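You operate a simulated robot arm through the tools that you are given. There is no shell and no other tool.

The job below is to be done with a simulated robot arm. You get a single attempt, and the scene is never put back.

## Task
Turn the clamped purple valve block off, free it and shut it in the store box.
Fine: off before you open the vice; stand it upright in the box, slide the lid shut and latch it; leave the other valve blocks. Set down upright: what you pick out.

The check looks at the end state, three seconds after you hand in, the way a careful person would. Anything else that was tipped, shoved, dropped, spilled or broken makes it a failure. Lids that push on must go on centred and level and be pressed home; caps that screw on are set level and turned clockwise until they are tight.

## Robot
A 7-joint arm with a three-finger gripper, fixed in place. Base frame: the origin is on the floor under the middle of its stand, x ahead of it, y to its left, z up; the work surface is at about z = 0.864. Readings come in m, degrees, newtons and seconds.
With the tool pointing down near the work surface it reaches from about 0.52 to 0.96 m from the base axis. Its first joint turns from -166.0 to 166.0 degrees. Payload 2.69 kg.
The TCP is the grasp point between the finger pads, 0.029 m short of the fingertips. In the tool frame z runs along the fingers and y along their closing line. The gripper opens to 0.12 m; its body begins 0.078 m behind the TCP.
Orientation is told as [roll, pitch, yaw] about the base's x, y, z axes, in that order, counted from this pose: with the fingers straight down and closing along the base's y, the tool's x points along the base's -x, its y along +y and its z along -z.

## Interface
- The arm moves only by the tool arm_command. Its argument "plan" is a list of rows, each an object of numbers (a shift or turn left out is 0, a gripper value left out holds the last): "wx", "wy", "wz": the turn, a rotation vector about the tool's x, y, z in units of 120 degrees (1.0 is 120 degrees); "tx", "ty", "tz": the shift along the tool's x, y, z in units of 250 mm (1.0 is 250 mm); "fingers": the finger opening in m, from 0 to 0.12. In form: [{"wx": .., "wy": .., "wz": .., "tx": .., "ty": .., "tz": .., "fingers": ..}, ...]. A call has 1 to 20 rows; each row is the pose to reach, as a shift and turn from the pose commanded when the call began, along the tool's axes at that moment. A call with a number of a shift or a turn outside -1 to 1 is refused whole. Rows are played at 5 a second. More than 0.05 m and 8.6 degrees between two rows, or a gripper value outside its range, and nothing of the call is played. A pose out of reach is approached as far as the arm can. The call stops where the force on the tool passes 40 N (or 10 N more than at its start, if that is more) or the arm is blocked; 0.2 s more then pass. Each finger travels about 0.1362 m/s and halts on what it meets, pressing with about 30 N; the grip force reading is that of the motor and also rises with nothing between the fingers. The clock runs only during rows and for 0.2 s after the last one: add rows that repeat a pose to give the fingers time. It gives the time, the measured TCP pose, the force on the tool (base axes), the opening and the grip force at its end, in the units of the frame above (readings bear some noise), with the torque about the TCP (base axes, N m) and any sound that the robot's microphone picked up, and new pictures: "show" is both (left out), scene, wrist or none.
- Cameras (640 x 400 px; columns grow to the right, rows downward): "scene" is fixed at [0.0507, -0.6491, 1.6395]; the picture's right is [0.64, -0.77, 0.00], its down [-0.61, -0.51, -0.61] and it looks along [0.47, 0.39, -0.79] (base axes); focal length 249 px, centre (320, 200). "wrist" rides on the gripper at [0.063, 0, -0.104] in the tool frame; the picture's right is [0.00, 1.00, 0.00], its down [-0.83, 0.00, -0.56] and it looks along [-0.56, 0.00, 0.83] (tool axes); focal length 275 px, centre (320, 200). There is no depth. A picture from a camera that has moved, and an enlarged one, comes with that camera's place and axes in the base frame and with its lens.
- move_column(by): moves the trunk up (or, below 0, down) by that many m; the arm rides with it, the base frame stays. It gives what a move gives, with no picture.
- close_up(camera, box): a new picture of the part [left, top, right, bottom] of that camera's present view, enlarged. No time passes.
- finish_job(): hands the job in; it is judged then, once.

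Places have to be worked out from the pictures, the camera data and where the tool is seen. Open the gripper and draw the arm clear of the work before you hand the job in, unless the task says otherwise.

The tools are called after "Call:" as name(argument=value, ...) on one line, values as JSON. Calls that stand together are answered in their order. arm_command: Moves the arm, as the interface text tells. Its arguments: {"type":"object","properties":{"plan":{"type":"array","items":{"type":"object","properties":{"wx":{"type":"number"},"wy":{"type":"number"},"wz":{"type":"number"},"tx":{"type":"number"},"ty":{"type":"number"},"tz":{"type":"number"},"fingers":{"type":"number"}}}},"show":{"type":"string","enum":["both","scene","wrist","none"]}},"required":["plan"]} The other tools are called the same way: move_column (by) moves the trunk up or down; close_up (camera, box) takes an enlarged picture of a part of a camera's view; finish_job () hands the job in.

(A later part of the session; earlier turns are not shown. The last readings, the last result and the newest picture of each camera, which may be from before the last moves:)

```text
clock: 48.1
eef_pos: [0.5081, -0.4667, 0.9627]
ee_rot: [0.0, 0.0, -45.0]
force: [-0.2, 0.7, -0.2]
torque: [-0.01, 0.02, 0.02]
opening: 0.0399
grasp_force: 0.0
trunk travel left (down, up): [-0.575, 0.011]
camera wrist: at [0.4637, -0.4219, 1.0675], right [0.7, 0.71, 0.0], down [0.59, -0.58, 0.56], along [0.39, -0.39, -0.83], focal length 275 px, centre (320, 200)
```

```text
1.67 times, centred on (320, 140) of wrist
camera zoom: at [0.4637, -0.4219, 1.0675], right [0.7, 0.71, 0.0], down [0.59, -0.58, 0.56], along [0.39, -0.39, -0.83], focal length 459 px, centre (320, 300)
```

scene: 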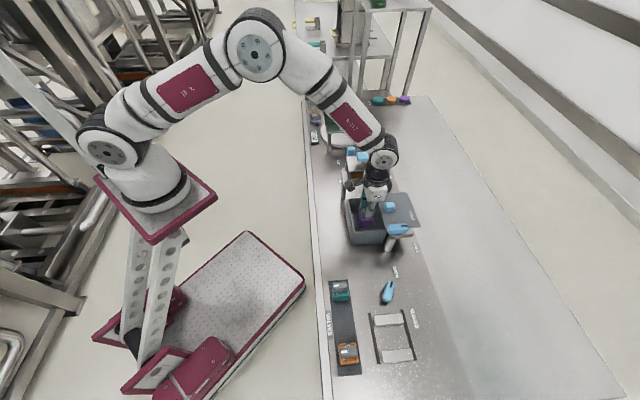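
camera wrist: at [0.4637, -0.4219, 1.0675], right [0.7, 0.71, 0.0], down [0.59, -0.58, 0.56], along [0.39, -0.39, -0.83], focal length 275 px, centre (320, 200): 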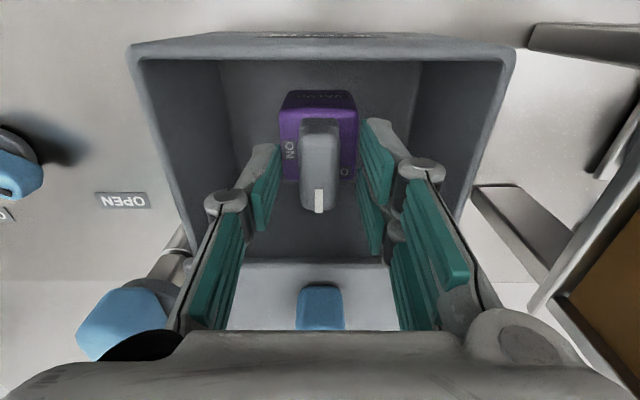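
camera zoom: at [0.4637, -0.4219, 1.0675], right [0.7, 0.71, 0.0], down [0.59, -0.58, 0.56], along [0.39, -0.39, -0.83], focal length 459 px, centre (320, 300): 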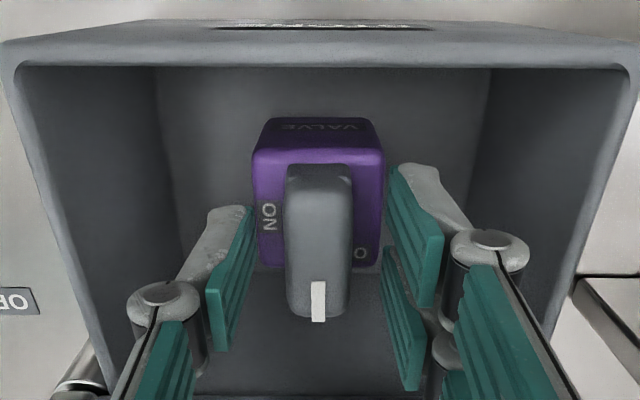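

The block stands upright on the box floor, still OFF and clear of the fingers. I lift straight up out of the box.

Call:
arm_command(plan=[{"tz": -0.06}, {"tz": -0.14}, {"tz": -0.26}, {"tz": -0.4}, {"tz": -0.54}, {"tz": -0.64}], show="both")

Call:
close_up(camera="wrist", box=[180, 0, 460, 240])

Call:
close_up(camera="scene", box=[330, 160, 430, 260])

```text
clock: 49.5
eef_pos: [0.5103, -0.4678, 1.1232]
ee_rot: [0.0, 0.0, -45.0]
force: [-0.5, -0.5, 0.1]
torque: [0.02, -0.03, -0.01]
opening: 0.04
grasp_force: 0.1
trunk travel left (down, up): [-0.575, 0.011]
camera wrist: at [0.4652, -0.4245, 1.2277], right [0.7, 0.71, 0.0], down [0.59, -0.58, 0.56], along [0.39, -0.39, -0.83], focal length 275 px, centre (320, 200)
```

scene: 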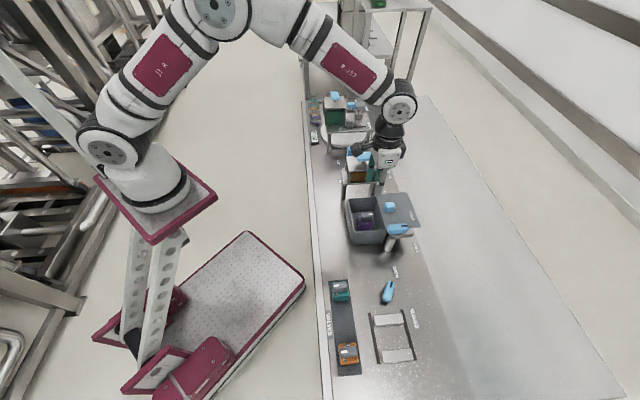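
wrist: 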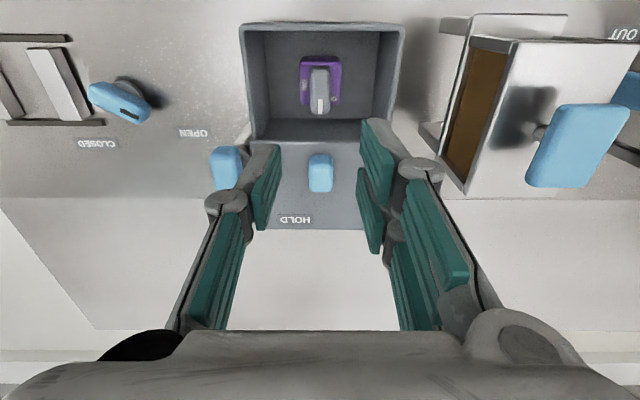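

```text
1.67 times, centred on (320, 120) of wrist
camera zoom: at [0.4652, -0.4245, 1.2277], right [0.7, 0.71, 0.0], down [0.59, -0.58, 0.56], along [0.39, -0.39, -0.83], focal length 459 px, centre (320, 333)
```

zoom: 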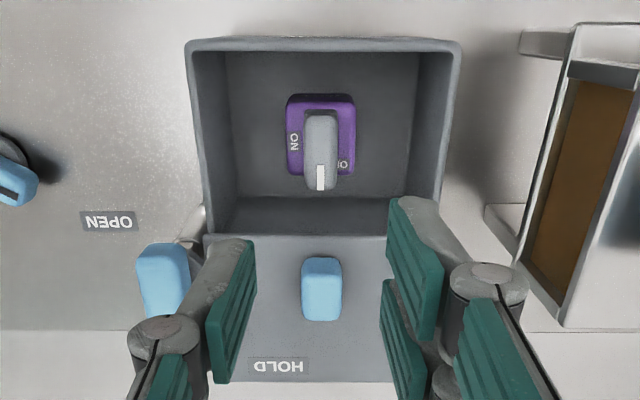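

```text
4.00 times, centred on (380, 210) of scene
camera zoom: at [0.0507, -0.6491, 1.6395], right [0.64, -0.77, 0.0], down [-0.61, -0.51, -0.61], along [0.47, 0.39, -0.79], focal length 995 px, centre (80, 160)
```

zoom: 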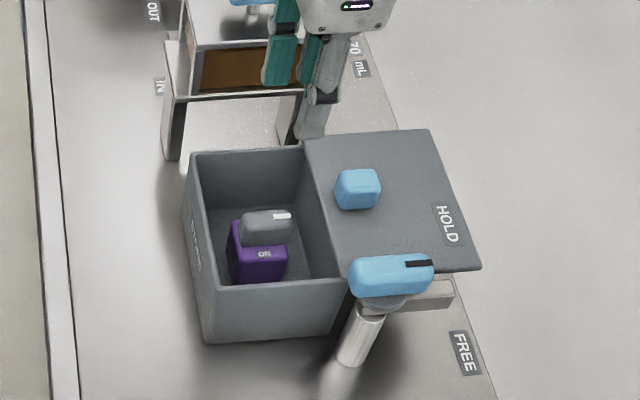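

The block is standing upright in the box. I triangulate the lid knob at a=0.030, b=0.764 with its top near z≈0.99, so I move above it with the fingers open to straddle it along a.

Call:
arm_command(plan=[{"tx": -0.1, "fingers": 0.06}, {"tx": -0.2, "tz": 0.05}, {"tx": -0.29, "tz": 0.12}, {"tx": -0.29, "tz": 0.2}, {"tx": -0.29, "tz": 0.2}], show="both")

Call:
close_up(camera="wrist", box=[200, 60, 440, 240])

Call:
close_up(camera="scene", box=[340, 150, 440, 260])

```text
clock: 50.7
eef_pos: [0.5591, -0.5182, 1.0728]
ee_rot: [0.0, 0.0, -45.0]
force: [-0.3, -0.2, 0.4]
torque: [0.02, -0.04, -0.02]
opening: 0.0599
grasp_force: 0.1
trunk travel left (down, up): [-0.575, 0.011]
camera wrist: at [0.5149, -0.4729, 1.1772], right [0.7, 0.71, 0.0], down [0.59, -0.59, 0.56], along [0.4, -0.39, -0.83], focal length 275 px, centre (320, 200)
```

scene: 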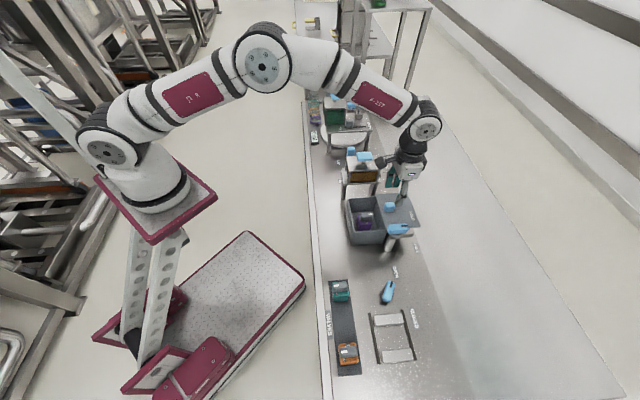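
wrist: 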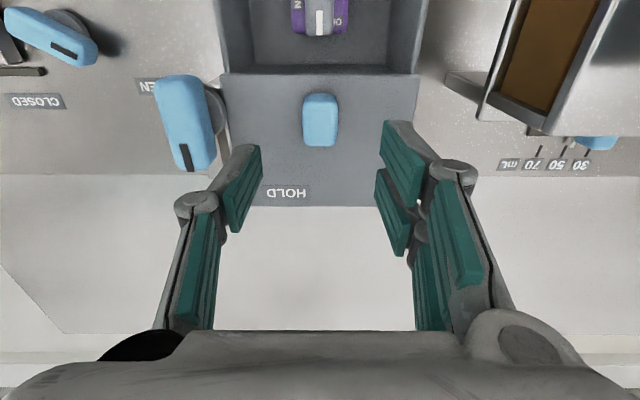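

```text
2.22 times, centred on (320, 150) of wrist
camera zoom: at [0.5149, -0.4729, 1.1772], right [0.7, 0.71, 0.0], down [0.59, -0.59, 0.56], along [0.4, -0.39, -0.83], focal length 612 px, centre (320, 311)
```

zoom: 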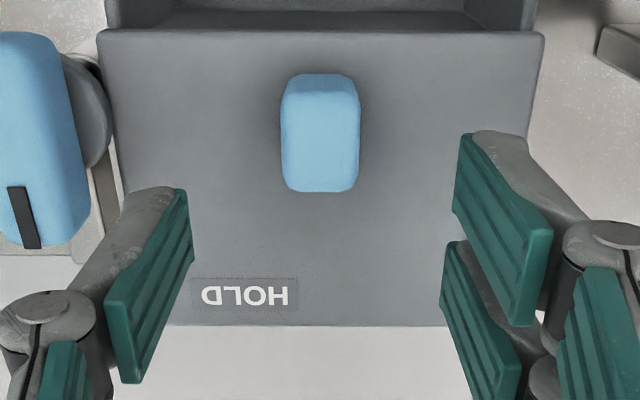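

```text
3.64 times, centred on (390, 205) of scene
camera zoom: at [0.0507, -0.6491, 1.6395], right [0.64, -0.77, 0.0], down [-0.61, -0.51, -0.61], along [0.47, 0.39, -0.79], focal length 905 px, centre (66, 182)
```

zoom: 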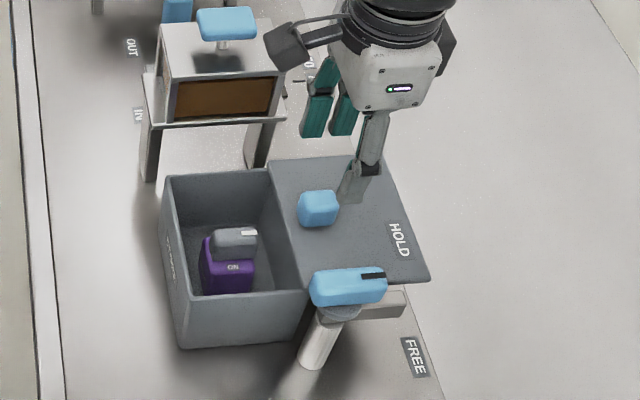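

The knob is centred under the TCP at a≈0.030, b≈0.762. I descend around it to z≈1.010, keeping the tips about 9 mm above the lid, then grip.

Call:
arm_command(plan=[{"tz": 0.09, "ty": 0.004, "fingers": 0.055}, {"tz": 0.18, "ty": 0.004}, {"tz": 0.251, "ty": 0.004}, {"tz": 0.251, "ty": 0.004, "fingers": 0.04}, {"tz": 0.251, "ty": 0.004, "fingers": 0.02}, {"tz": 0.251, "ty": 0.004, "fingers": 0.012}, {"tz": 0.251, "ty": 0.004, "fingers": 0.012}], show="both")

Call:
close_up(camera="wrist", box=[180, 20, 460, 260])

Call:
close_up(camera="scene", box=[340, 150, 440, 260])

```text
clock: 52.3
eef_pos: [0.5601, -0.5167, 1.0108]
ee_rot: [0.0, 0.0, -45.0]
force: [-2.6, -3.2, -1.6]
torque: [-0.47, -0.28, -0.06]
opening: 0.0239
grasp_force: 45.3
trunk travel left (down, up): [-0.575, 0.011]
camera wrist: at [0.5148, -0.4723, 1.1162], right [0.7, 0.71, 0.0], down [0.59, -0.58, 0.56], along [0.39, -0.39, -0.83], focal length 275 px, centre (320, 200)
```

scene: 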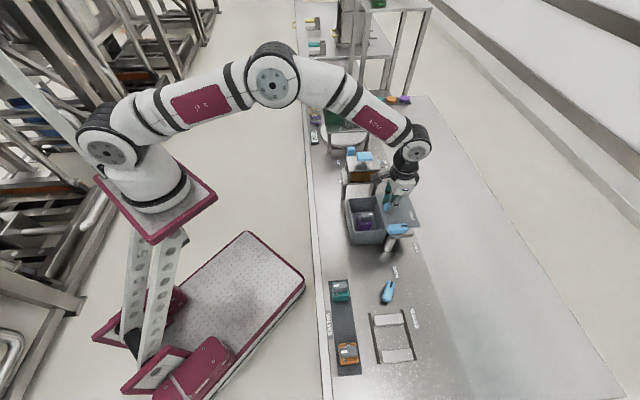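
wrist: 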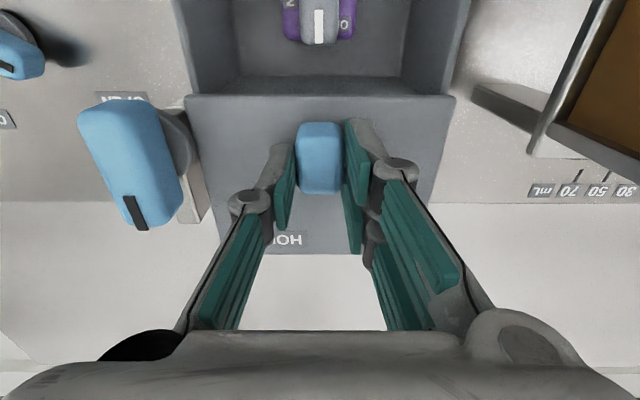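

```text
1.67 times, centred on (320, 140) of wrist
camera zoom: at [0.5148, -0.4723, 1.1162], right [0.7, 0.71, 0.0], down [0.59, -0.58, 0.56], along [0.39, -0.39, -0.83], focal length 459 px, centre (320, 300)
```

zoom: 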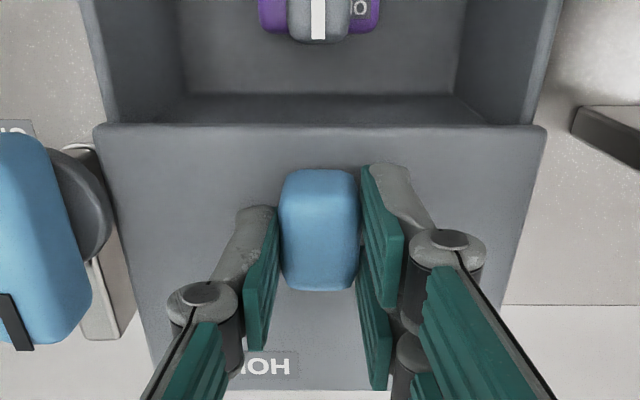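

```text
3.64 times, centred on (390, 205) of scene
camera zoom: at [0.0507, -0.6491, 1.6395], right [0.64, -0.77, 0.0], down [-0.61, -0.51, -0.61], along [0.47, 0.39, -0.79], focal length 905 px, centre (66, 182)
```

zoom: 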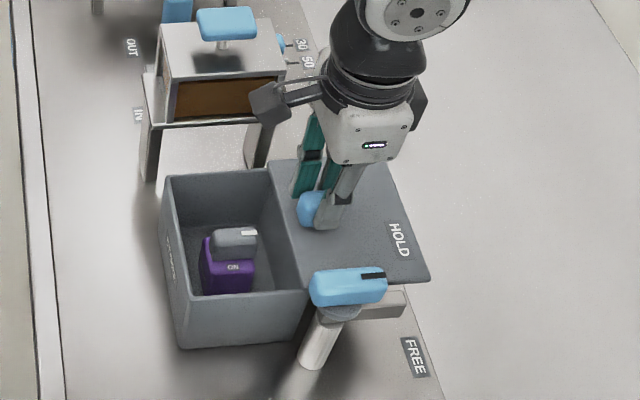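

The knob is gripped. I slide the lid inward along -b, 80 mm first, then feel for the closed stop.

Call:
arm_command(plan=[{"tx": 0.04, "fingers": 0.012}, {"tx": 0.08}, {"tx": 0.12}, {"tx": 0.16}, {"tx": 0.2}, {"tx": 0.24}, {"tx": 0.28}, {"tx": 0.32}], show="both")

Call:
close_up(camera="scene", box=[330, 150, 430, 260])

```text
clock: 54.1
eef_pos: [0.5043, -0.4615, 1.0112]
ee_rot: [0.0, -0.2, -44.9]
force: [-6.8, -7.1, 32.2]
torque: [0.0, 0.32, -0.04]
opening: 0.0236
grasp_force: 44.5
trunk travel left (down, up): [-0.575, 0.011]
camera wrist: at [0.4583, -0.4158, 1.1159], right [0.7, 0.71, 0.0], down [0.59, -0.58, 0.56], along [0.4, -0.39, -0.83], focal length 275 px, centre (320, 200)
```

scene: 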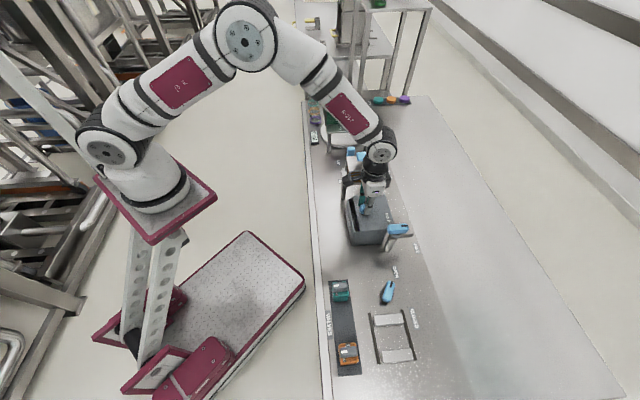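
wrist: 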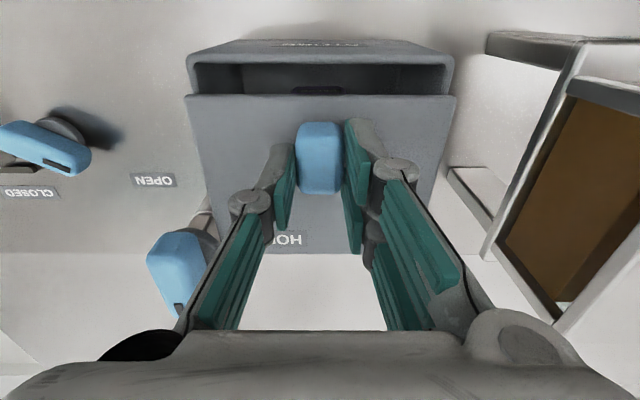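

```text
3.64 times, centred on (380, 205) of scene
camera zoom: at [0.0507, -0.6491, 1.6395], right [0.64, -0.77, 0.0], down [-0.61, -0.51, -0.61], along [0.47, 0.39, -0.79], focal length 905 px, centre (102, 182)
```

zoom: 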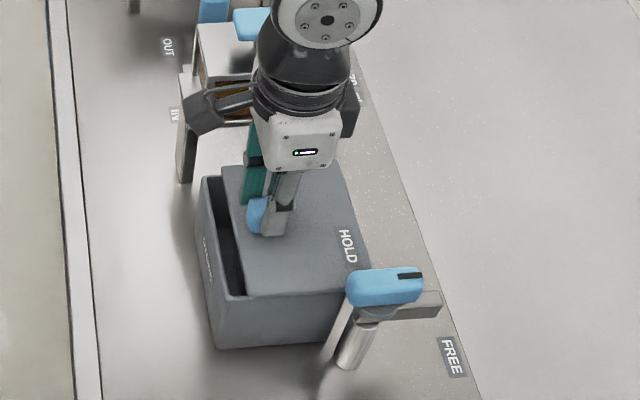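

The lid followed, but there is a 32 N upward force on the tool. I look closely to see whether the lid is riding level.

Call:
close_up(camera="wrist", box=[170, 20, 470, 240])

Call:
close_up(camera="scene", box=[345, 185, 415, 255])

```text
1.82 times, centred on (320, 130) of wrist
camera zoom: at [0.4583, -0.4158, 1.1159], right [0.7, 0.71, 0.0], down [0.59, -0.58, 0.56], along [0.4, -0.39, -0.83], focal length 500 px, centre (320, 327)
```

zoom: 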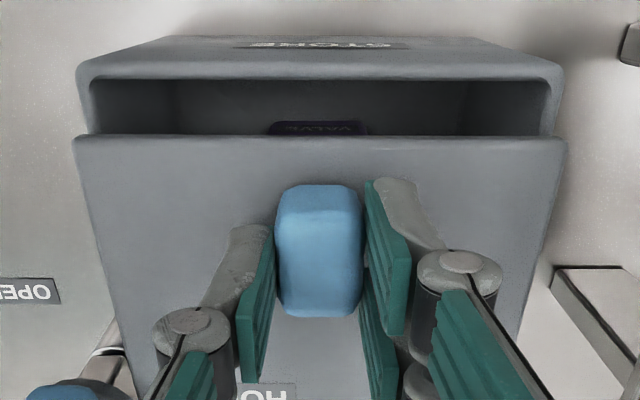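

```text
5.71 times, centred on (380, 220) of scene
camera zoom: at [0.0507, -0.6491, 1.6395], right [0.64, -0.77, 0.0], down [-0.61, -0.51, -0.61], along [0.47, 0.39, -0.79], focal length 1422 px, centre (-23, 86)
```

zoom: 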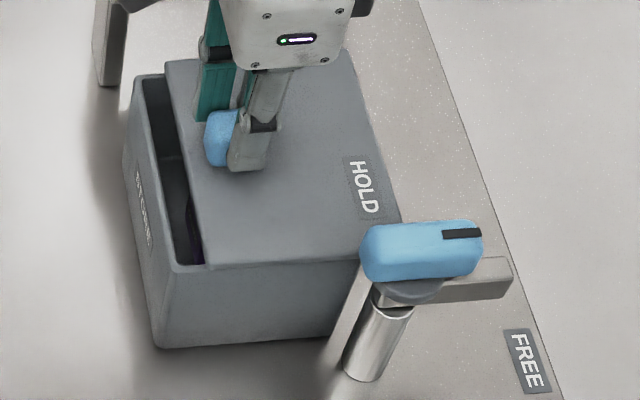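

The lid is level, and the purple block's near face shows just below its edge. The vertical force looks like a small height mismatch on the slide, so I ease up about 2 mm and continue to the stop.

Call:
arm_command(plan=[{"tz": -0.008, "fingers": 0.012}, {"tz": -0.008, "tx": 0.02}, {"tz": -0.008, "tx": 0.04}], show="wrist")

```text
clock: 54.9
eef_pos: [0.4953, -0.4531, 1.0116]
ee_rot: [0.0, 0.1, -44.9]
force: [-7.3, -7.7, 14.1]
torque: [-0.8, -0.36, -0.03]
opening: 0.0238
grasp_force: 44.8
trunk travel left (down, up): [-0.575, 0.011]
camera wrist: at [0.4509, -0.4084, 1.1161], right [0.7, 0.71, 0.0], down [0.59, -0.59, 0.56], along [0.39, -0.39, -0.83], focal length 275 px, centre (320, 200)
```

wrist: 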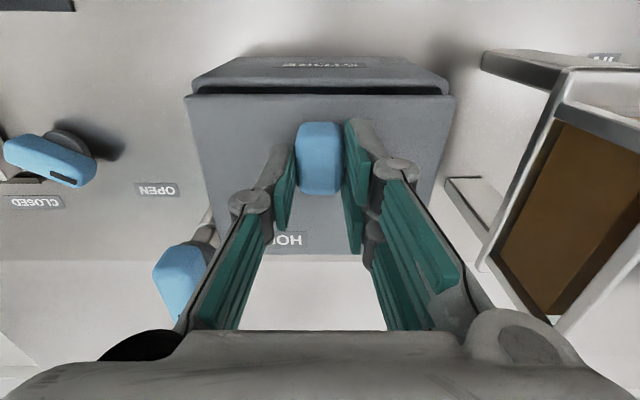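

The lid has moved 91 mm with a small gap left. I continue in 3 mm steps until I feel the stop.

Call:
arm_command(plan=[{"tx": 0.01, "tz": -0.002, "fingers": 0.012}, {"tx": 0.02, "tz": -0.004}, {"tx": 0.028, "tz": -0.004}, {"tx": 0.028, "tz": -0.004}], show="wrist")

Call:
close_up(camera="wrist", box=[170, 20, 470, 240])

```text
clock: 55.9
eef_pos: [0.4919, -0.4485, 1.0119]
ee_rot: [0.0, 0.1, -45.0]
force: [-9.4, -8.3, -6.6]
torque: [-0.89, -0.34, -0.03]
opening: 0.0235
grasp_force: 45.4
trunk travel left (down, up): [-0.575, 0.011]
camera wrist: at [0.4466, -0.4041, 1.1161], right [0.7, 0.71, 0.0], down [0.59, -0.59, 0.55], along [0.39, -0.39, -0.83], focal length 275 px, centre (320, 200)
```

wrist: 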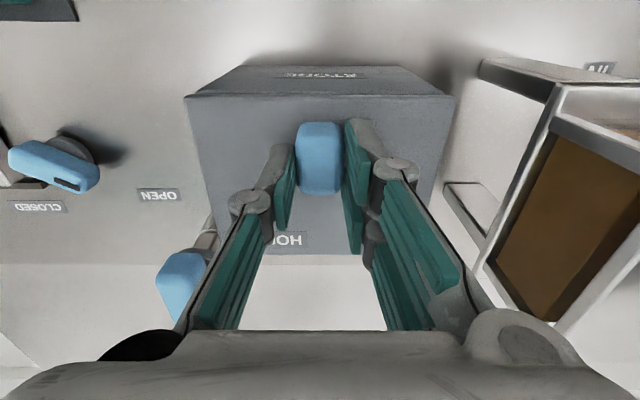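

```text
1.82 times, centred on (320, 130) of wrist
camera zoom: at [0.4466, -0.4041, 1.1161], right [0.7, 0.71, 0.0], down [0.59, -0.59, 0.55], along [0.39, -0.39, -0.83], focal length 500 px, centre (320, 327)
```

zoom: 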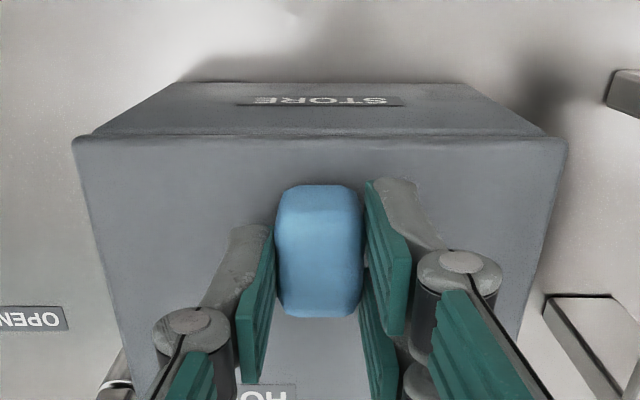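

The lid edge is now at the near rim, and there's no stop force yet. I push gently a few millimetres further.

Call:
arm_command(plan=[{"tx": 0.01, "ty": -0.004, "tz": 0.002, "fingers": 0.012}, {"tx": 0.02, "ty": -0.004, "tz": 0.002}, {"tx": 0.02, "ty": -0.004, "tz": 0.002}], show="wrist")

Call:
close_up(camera="wrist", box=[170, 20, 470, 240])

Call:
close_up(camera="scene", box=[345, 185, 415, 255])

```text
clock: 56.7
eef_pos: [0.4886, -0.446, 1.0129]
ee_rot: [-0.1, 0.0, -45.1]
force: [-0.6, -13.3, -11.0]
torque: [-0.06, 0.28, -0.05]
opening: 0.0235
grasp_force: 44.6
trunk travel left (down, up): [-0.575, 0.011]
camera wrist: at [0.4438, -0.4015, 1.116], right [0.7, 0.71, 0.0], down [0.59, -0.58, 0.56], along [0.4, -0.39, -0.83], focal length 275 px, centre (320, 200)
```

wrist: 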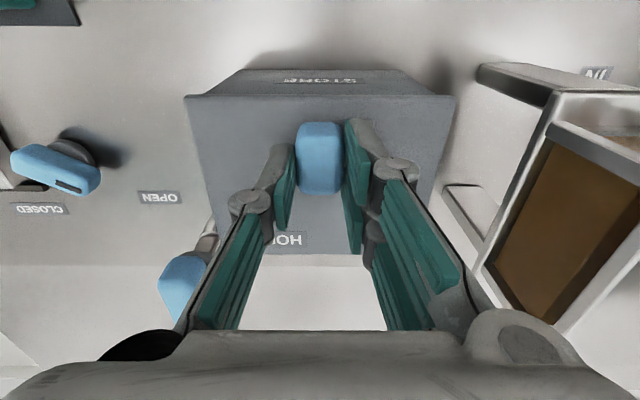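

```text
1.82 times, centred on (320, 130) of wrist
camera zoom: at [0.4438, -0.4015, 1.116], right [0.7, 0.71, 0.0], down [0.59, -0.58, 0.56], along [0.4, -0.39, -0.83], focal length 500 px, centre (320, 327)
```

zoom: 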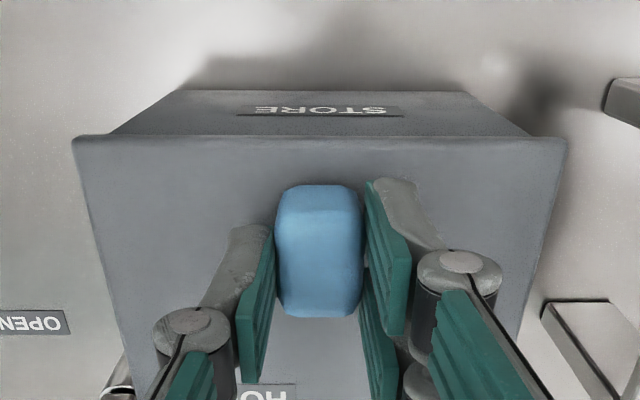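

```text
5.71 times, centred on (380, 220) of scene
camera zoom: at [0.0507, -0.6491, 1.6395], right [0.64, -0.77, 0.0], down [-0.61, -0.51, -0.61], along [0.47, 0.39, -0.79], focal length 1422 px, centre (-23, 86)
```

zoom: 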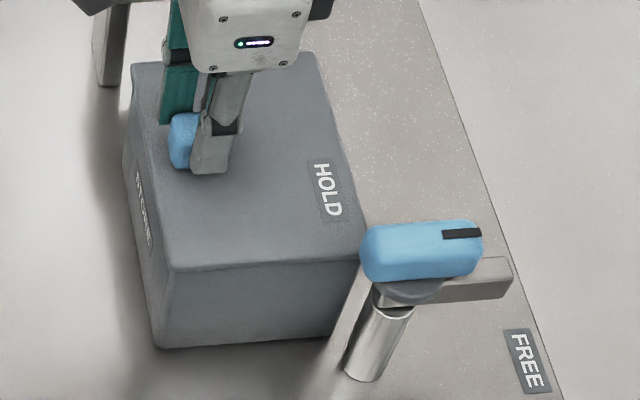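

The lid covers the box and the resistance has risen to about 9 N. One more small push will tell me whether this is the stop.

Call:
arm_command(plan=[{"tx": 0.008, "fingers": 0.012}, {"tx": 0.012}, {"tx": 0.012}], show="none")

```text
clock: 57.5
eef_pos: [0.4884, -0.446, 1.0118]
ee_rot: [0.0, -0.3, -45.0]
force: [15.4, -25.7, -22.1]
torque: [-0.59, -0.29, -0.09]
opening: 0.0237
grasp_force: 44.7
trunk travel left (down, up): [-0.575, 0.011]
```

The position didn't change and the push rose to 29 N, so the lid is fully shut. I relieve the push, open the fingers and lift off the knob.

Call:
arm_command(plan=[{"tx": -0.01, "fingers": 0.012}, {"tx": -0.01, "fingers": 0.03}, {"tx": -0.01, "fingers": 0.05}, {"tx": -0.01, "fingers": 0.055}, {"tx": -0.01, "tz": -0.1}, {"tx": -0.01, "tz": -0.24}, {"tx": -0.01, "tz": -0.4}], show="both")

Call:
close_up(camera="wrist", box=[140, 40, 440, 240])

Call:
close_up(camera="scene", box=[340, 180, 430, 260])

```text
clock: 59.1
eef_pos: [0.4888, -0.4459, 1.1137]
ee_rot: [0.0, 0.0, -45.1]
force: [-0.8, 0.0, -0.3]
torque: [0.05, 0.01, -0.02]
opening: 0.0552
grasp_force: 0.0
trunk travel left (down, up): [-0.575, 0.011]
camera wrist: at [0.4436, -0.4002, 1.2182], right [0.7, 0.71, 0.0], down [0.59, -0.59, 0.56], along [0.39, -0.39, -0.83], focal length 275 px, centre (320, 200)
```

scene: 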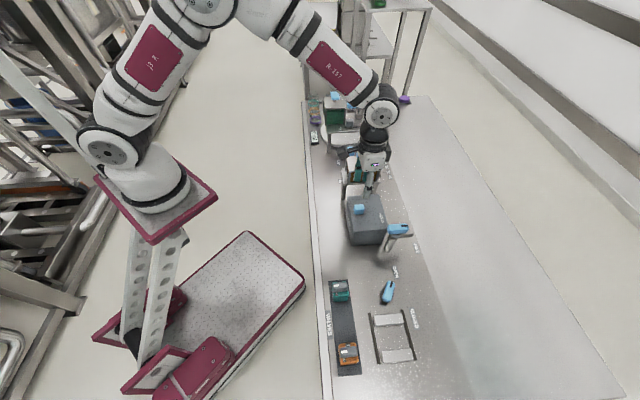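
wrist: 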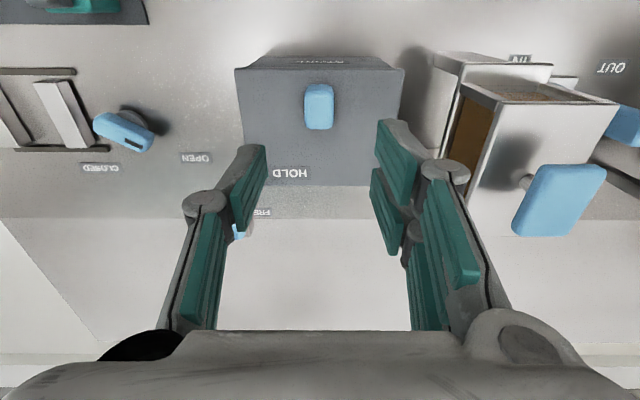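

```text
2.00 times, centred on (290, 140) of wrist
camera zoom: at [0.4436, -0.4002, 1.2182], right [0.7, 0.71, 0.0], down [0.59, -0.59, 0.56], along [0.39, -0.39, -0.83], focal length 551 px, centre (380, 320)
```

zoom: 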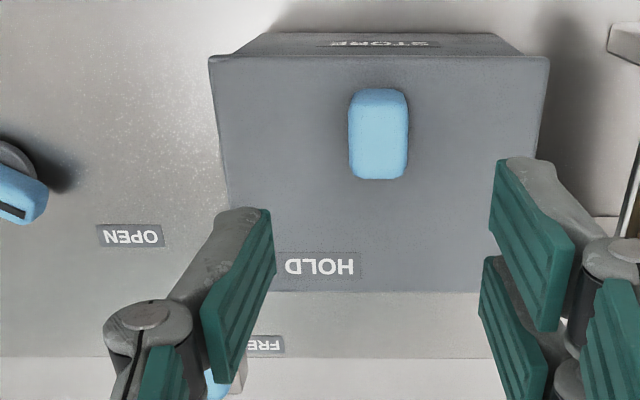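

```text
5.00 times, centred on (385, 220) of scene
camera zoom: at [0.0507, -0.6491, 1.6395], right [0.64, -0.77, 0.0], down [-0.61, -0.51, -0.61], along [0.47, 0.39, -0.79], focal length 1244 px, centre (-5, 100)
```

zoom: 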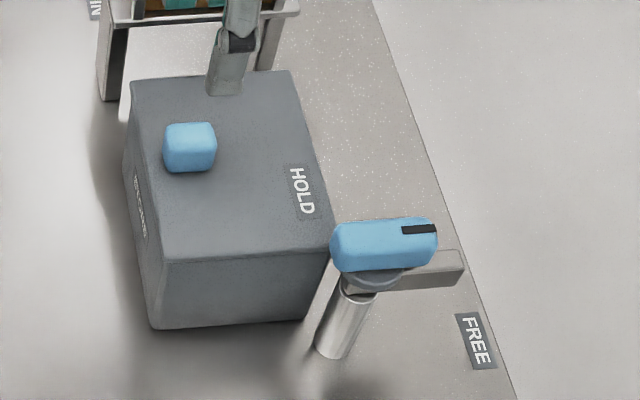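

The lid is shut. Now the latch: its handle is near a≈-0.055, b≈0.75, top at z≈1.02, pointing outward to FREE, with HOLD lying toward +a over the lid. I move above it for a close look.

Call:
arm_command(plan=[{"tx": -0.07, "ty": -0.07, "tz": -0.04}, {"tx": -0.14, "ty": -0.14, "tz": -0.06}, {"tx": -0.21, "ty": -0.21, "tz": -0.06}, {"tx": -0.28, "ty": -0.28, "tz": -0.06}, {"tx": -0.356, "ty": -0.341, "tz": -0.06}, {"tx": -0.356, "ty": -0.341, "tz": -0.06}], show="wrist")

Call:
close_up(camera="wrist", box=[230, 40, 410, 220])

```text
clock: 60.5
eef_pos: [0.4891, -0.5667, 1.1279]
ee_rot: [0.0, 0.0, -45.0]
force: [-0.3, 0.6, 0.0]
torque: [0.0, -0.03, 0.03]
opening: 0.0549
grasp_force: 0.0
trunk travel left (down, up): [-0.575, 0.011]
camera wrist: at [0.4443, -0.5237, 1.2322], right [0.7, 0.71, 0.0], down [0.59, -0.58, 0.56], along [0.4, -0.39, -0.83], focal length 275 px, centre (320, 200)
```

wrist: 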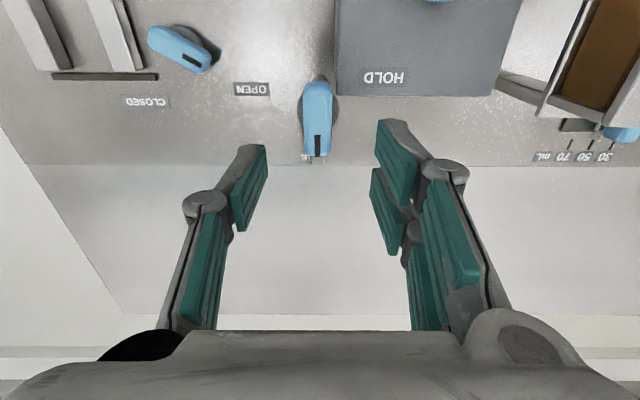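

```text
2.22 times, centred on (320, 130) of wrist
camera zoom: at [0.4443, -0.5237, 1.2322], right [0.7, 0.71, 0.0], down [0.59, -0.58, 0.56], along [0.4, -0.39, -0.83], focal length 612 px, centre (320, 356)
```

zoom: 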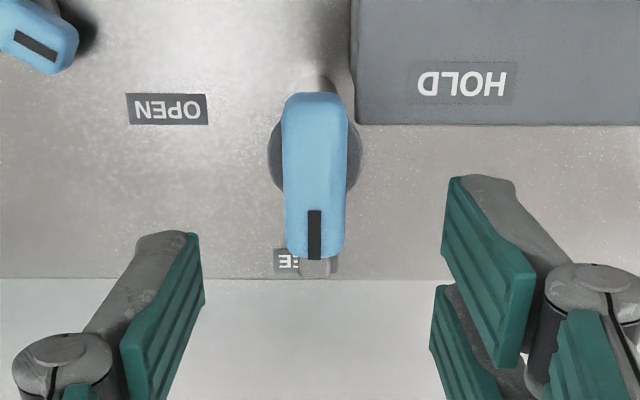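

The latch pivot is at about a=-0.058, b=0.750, with the handle 52 mm long, 22 mm wide and its top at z≈1.022. HOLD is about 90° counter-clockwise, over the lid. I descend onto the handle with the tips about 17 mm below its top, as I did on the vice handle.

Call:
arm_command(plan=[{"tx": -0.02, "ty": -0.01, "tz": 0.1, "fingers": 0.055}, {"tx": -0.02, "ty": -0.01, "tz": 0.2}, {"tx": -0.02, "ty": -0.01, "tz": 0.3}, {"tx": -0.02, "ty": -0.01, "tz": 0.372}, {"tx": -0.02, "ty": -0.01, "tz": 0.372}], show="both")

Call:
close_up(camera="wrist", box=[220, 80, 420, 250])

Call:
close_up(camera="scene", box=[350, 180, 440, 260])

```text
clock: 61.7
eef_pos: [0.4919, -0.5745, 1.0354]
ee_rot: [0.0, -0.1, -45.0]
force: [-0.6, -0.1, 0.1]
torque: [0.02, 0.01, 0.01]
opening: 0.0548
grasp_force: 0.0
trunk travel left (down, up): [-0.575, 0.011]
camera wrist: at [0.4468, -0.5292, 1.1394], right [0.7, 0.71, 0.0], down [0.59, -0.58, 0.56], along [0.4, -0.39, -0.83], focal length 275 px, centre (320, 200)
```

scene: 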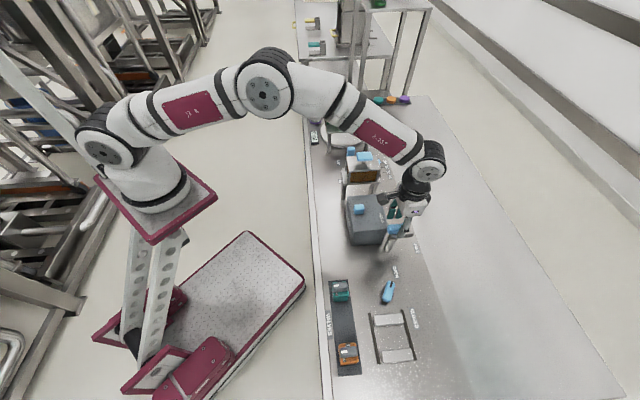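
wrist: 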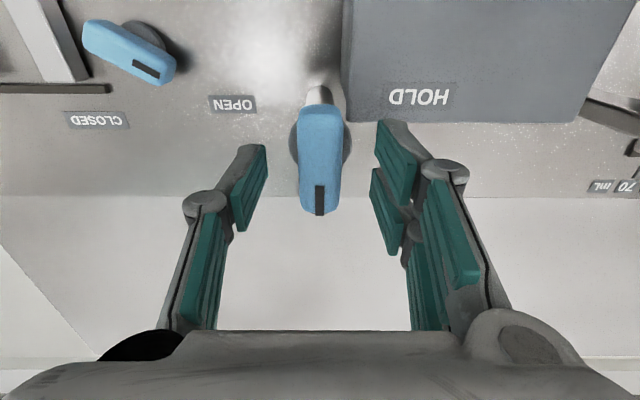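

```text
2.35 times, centred on (320, 165) of wrist
camera zoom: at [0.4468, -0.5292, 1.1394], right [0.7, 0.71, 0.0], down [0.59, -0.58, 0.56], along [0.4, -0.39, -0.83], focal length 648 px, centre (320, 282)
```

zoom: 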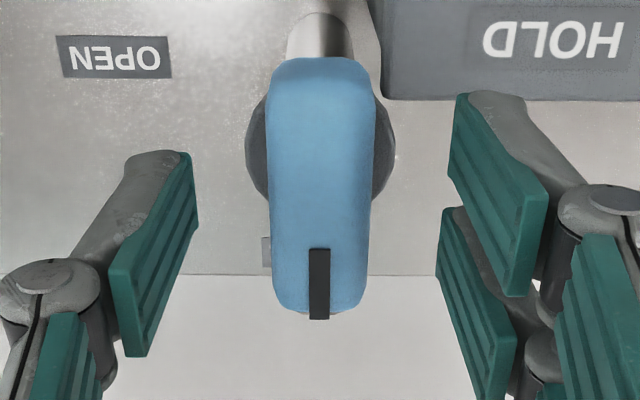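

```text
5.00 times, centred on (395, 220) of scene
camera zoom: at [0.0507, -0.6491, 1.6395], right [0.64, -0.77, 0.0], down [-0.61, -0.51, -0.61], along [0.47, 0.39, -0.79], focal length 1244 px, centre (-55, 100)
```

zoom: 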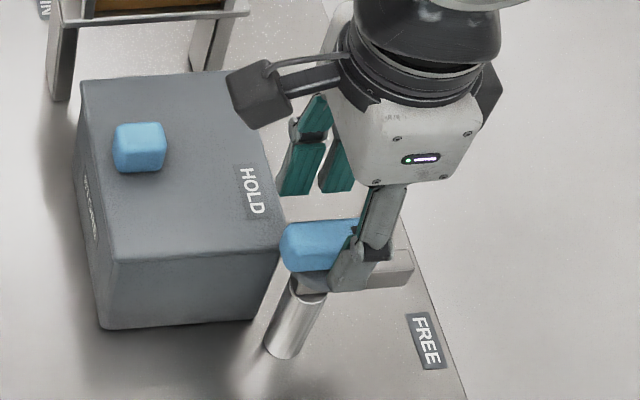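

The handle is centred and at the same relative height as the vice handle was. I close on it and begin turning counter-clockwise toward HOLD.

Call:
arm_command(plan=[{"fingers": 0.04}, {"fingers": 0.02}, {"fingers": 0.012}, {"fingers": 0.012}], show="none")

Call:
arm_command(plan=[{"wz": -0.04, "fingers": 0.012}, {"wz": -0.08}, {"wz": -0.12}, {"wz": -0.16}, {"wz": -0.2}, {"wz": -0.2}], show="wrist")

```text
clock: 62.7
eef_pos: [0.4922, -0.5742, 1.0359]
ee_rot: [-0.1, 0.0, -45.1]
force: [0.9, 0.4, -0.7]
torque: [-0.12, -0.16, -0.01]
opening: 0.024
grasp_force: 44.9
trunk travel left (down, up): [-0.575, 0.011]
```

```text
clock: 64.1
eef_pos: [0.4912, -0.5758, 1.0365]
ee_rot: [-0.1, 0.0, -20.9]
force: [-7.0, -5.0, 9.1]
torque: [0.12, 1.11, -0.04]
opening: 0.0237
grasp_force: 44.9
trunk travel left (down, up): [-0.575, 0.011]
camera wrist: at [0.4321, -0.5521, 1.1396], right [0.35, 0.94, 0.0], down [0.78, -0.29, 0.56], along [0.52, -0.2, -0.83], focal length 275 px, centre (320, 200)
```

wrist: 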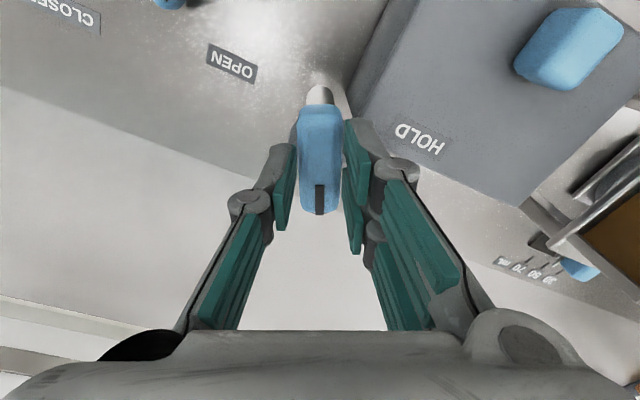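

The handle follows freely. I continue turning, now to about 60°.

Call:
arm_command(plan=[{"wz": -0.05, "fingers": 0.012}, {"wz": -0.1}, {"wz": -0.15}, {"wz": -0.2}, {"wz": -0.25}, {"wz": -0.3}, {"wz": -0.3}], show="wrist")

```text
clock: 65.7
eef_pos: [0.4904, -0.5783, 1.0344]
ee_rot: [-0.2, -0.1, 15.0]
force: [-7.1, -33.6, 3.5]
torque: [-0.66, -0.76, -0.08]
opening: 0.0239
grasp_force: 45.2
trunk travel left (down, up): [-0.575, 0.011]
camera wrist: at [0.4299, -0.5926, 1.1396], right [-0.26, 0.96, 0.0], down [0.8, 0.22, 0.56], along [0.54, 0.14, -0.83], focal length 275 px, centre (320, 200)
```

wrist: 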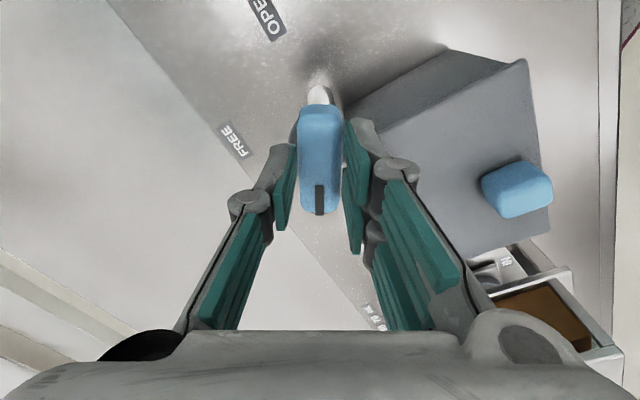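

The side force has grown to about 34 N, and the drift shows that the pivot is about 5 mm further outward than my TCP. I shift to relieve it, then follow the true pivot while turning further.

Call:
arm_command(plan=[{"tx": 0.006, "ty": -0.009, "fingers": 0.012}, {"tx": 0.0125, "ty": -0.0183}, {"tx": 0.0125, "ty": -0.0183}], show="none")

```text
clock: 66.5
eef_pos: [0.4911, -0.5772, 1.0345]
ee_rot: [0.3, 0.0, 15.2]
force: [-5.9, -7.1, 14.6]
torque: [-0.37, 1.4, -0.04]
opening: 0.0241
grasp_force: 44.9
trunk travel left (down, up): [-0.575, 0.011]
```

The force is down to about 9 N. I continue turning toward 85-90° while following the pivot.

Call:
arm_command(plan=[{"wz": -0.04, "ty": -0.003, "fingers": 0.012}, {"wz": -0.08, "ty": -0.005, "tx": 0.001}, {"wz": -0.12, "ty": -0.007, "tx": 0.001}, {"wz": -0.16, "ty": -0.009, "tx": 0.002}, {"wz": -0.2, "ty": -0.011, "tx": 0.002}, {"wz": -0.2, "ty": -0.011, "tx": 0.002}], show="wrist")

Call:
close_up(camera="scene", box=[350, 180, 440, 260])

```text
clock: 67.9
eef_pos: [0.4914, -0.5785, 1.0357]
ee_rot: [0.1, -0.2, 39.2]
force: [0.5, 26.6, 18.8]
torque: [0.52, 0.66, 0.11]
opening: 0.0239
grasp_force: 45.2
trunk travel left (down, up): [-0.575, 0.011]
camera wrist: at [0.4426, -0.6183, 1.1394], right [-0.64, 0.77, 0.0], down [0.64, 0.53, 0.56], along [0.43, 0.36, -0.83], focal length 275 px, centre (320, 200)
```

wrist: 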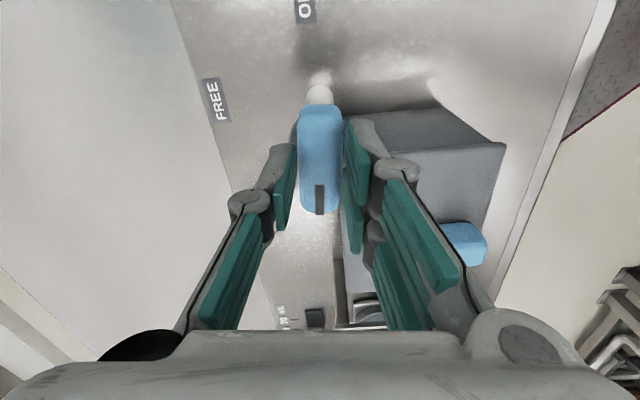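

```text
5.00 times, centred on (395, 220) of scene
camera zoom: at [0.0507, -0.6491, 1.6395], right [0.64, -0.77, 0.0], down [-0.61, -0.51, -0.61], along [0.47, 0.39, -0.79], focal length 1244 px, centre (-55, 100)
```

zoom: 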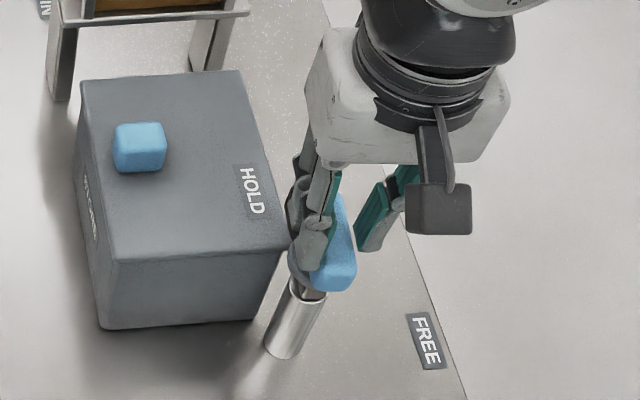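

I'm at 84°. The correction went slightly too far, giving about 27 N of side force. I ease that and continue turning toward the stop.

Call:
arm_command(plan=[{"tx": -0.007, "ty": 0.0088, "fingers": 0.012}, {"tx": -0.007, "ty": 0.0088, "wz": -0.025}, {"tx": -0.007, "ty": 0.0088, "wz": -0.05}, {"tx": -0.007, "ty": 0.0088, "wz": -0.05}], show="wrist")

```text
clock: 68.9
eef_pos: [0.4918, -0.5783, 1.0343]
ee_rot: [-0.1, 0.0, 45.1]
force: [10.5, 16.3, 11.5]
torque: [0.99, -1.03, -0.06]
opening: 0.024
grasp_force: 45.3
trunk travel left (down, up): [-0.575, 0.011]
camera wrist: at [0.447, -0.6228, 1.1394], right [-0.71, 0.7, 0.0], down [0.58, 0.59, 0.56], along [0.39, 0.39, -0.83], focal length 275 px, centre (320, 200)
```

wrist: 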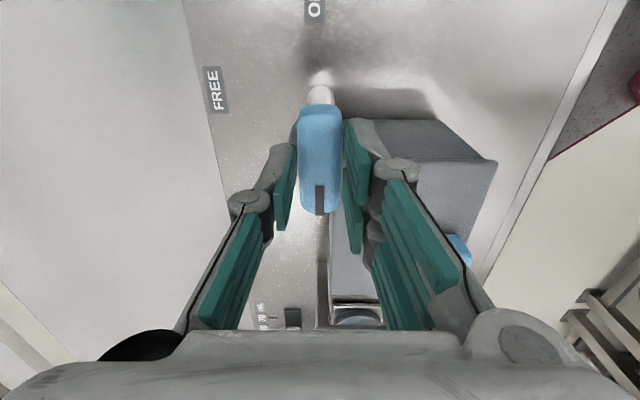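

At 90° there is no stop torque yet. I ease the side load and turn on in small steps.

Call:
arm_command(plan=[{"tx": -0.008, "fingers": 0.012}, {"tx": -0.008, "wz": -0.02}, {"tx": -0.008, "wz": -0.04}, {"tx": -0.008, "wz": -0.04}], show="wrist")

Call:
close_up(camera="scene", box=[350, 180, 440, 260])

```text
clock: 69.9
eef_pos: [0.4908, -0.5803, 1.0359]
ee_rot: [0.0, 0.1, 49.6]
force: [2.4, 5.5, 11.6]
torque: [0.31, -0.29, -1.89]
opening: 0.0258
grasp_force: 45.1
trunk travel left (down, up): [-0.575, 0.011]
camera wrist: at [0.4505, -0.6264, 1.1397], right [-0.77, 0.64, 0.0], down [0.54, 0.64, 0.55], along [0.36, 0.42, -0.83], focal length 275 px, centre (320, 200)
```

wrist: 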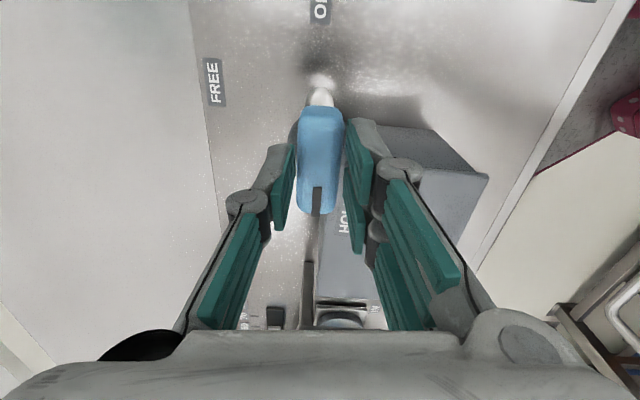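

```text
5.00 times, centred on (395, 220) of scene
camera zoom: at [0.0507, -0.6491, 1.6395], right [0.64, -0.77, 0.0], down [-0.61, -0.51, -0.61], along [0.47, 0.39, -0.79], focal length 1244 px, centre (-55, 100)
```

zoom: 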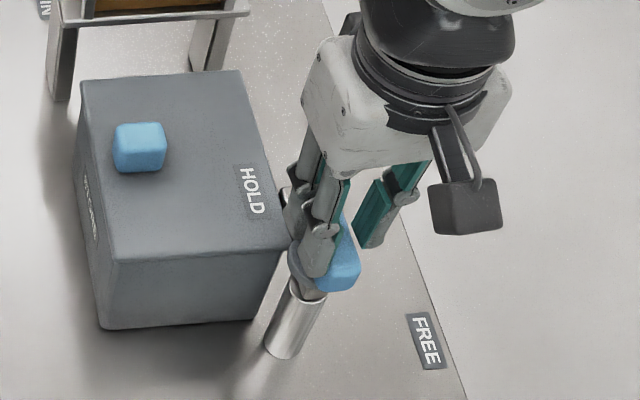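

The stop is found: torque is -1.89 Nm just past 90°, so the latch is at HOLD. I relieve the twist by about 3°, release and lift straight up.

Call:
arm_command(plan=[{"wz": 0.025, "fingers": 0.012}, {"wz": 0.025, "fingers": 0.03}, {"wz": 0.025, "fingers": 0.05}, {"wz": 0.025, "fingers": 0.06}, {"wz": 0.025, "tz": -0.1}, {"wz": 0.025, "tz": -0.24}, {"wz": 0.025, "tz": -0.4}], show="both")

Call:
close_up(camera="wrist", box=[220, 20, 440, 220])

Call:
close_up(camera="scene", box=[350, 180, 440, 260])

```text
clock: 71.5
eef_pos: [0.4935, -0.5783, 1.1364]
ee_rot: [0.1, -0.1, 46.8]
force: [-0.7, 0.5, -0.7]
torque: [0.04, 0.01, -0.02]
opening: 0.0599
grasp_force: 0.1
trunk travel left (down, up): [-0.575, 0.011]
camera wrist: at [0.4504, -0.6239, 1.2397], right [-0.73, 0.68, 0.0], down [0.57, 0.61, 0.56], along [0.38, 0.41, -0.83], focal length 275 px, centre (320, 200)
```

scene: 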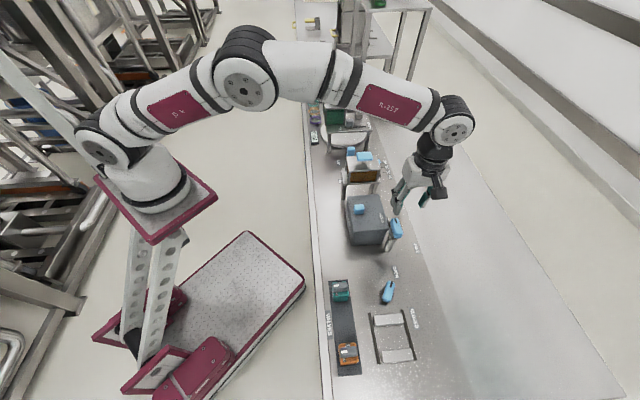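
wrist: 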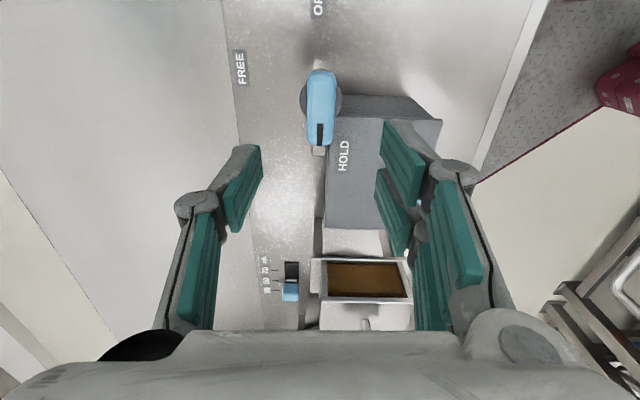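

```text
2.00 times, centred on (330, 120) of wrist
camera zoom: at [0.4504, -0.6239, 1.2397], right [-0.73, 0.68, 0.0], down [0.57, 0.61, 0.56], along [0.38, 0.41, -0.83], focal length 551 px, centre (300, 360)
```

zoom: 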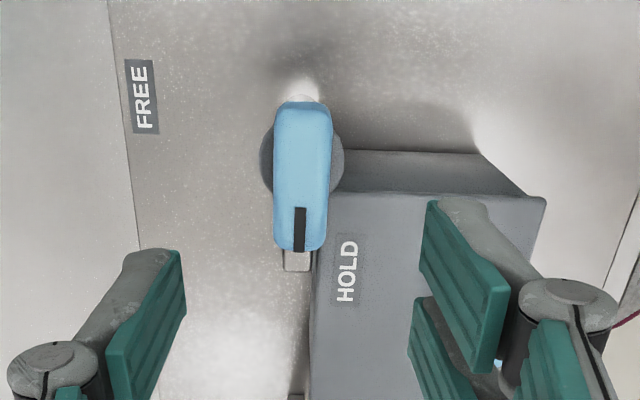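

```text
5.00 times, centred on (395, 220) of scene
camera zoom: at [0.0507, -0.6491, 1.6395], right [0.64, -0.77, 0.0], down [-0.61, -0.51, -0.61], along [0.47, 0.39, -0.79], focal length 1244 px, centre (-55, 100)
```

zoom: 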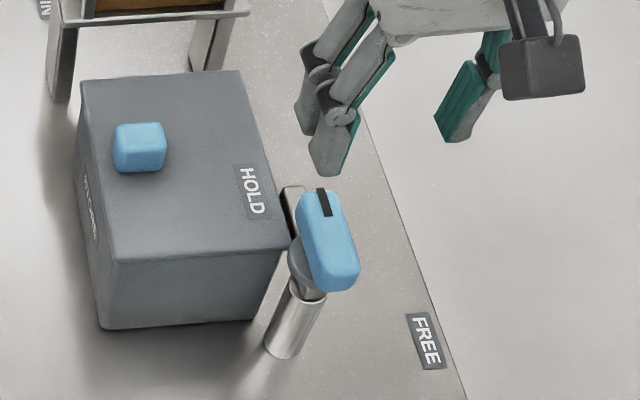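

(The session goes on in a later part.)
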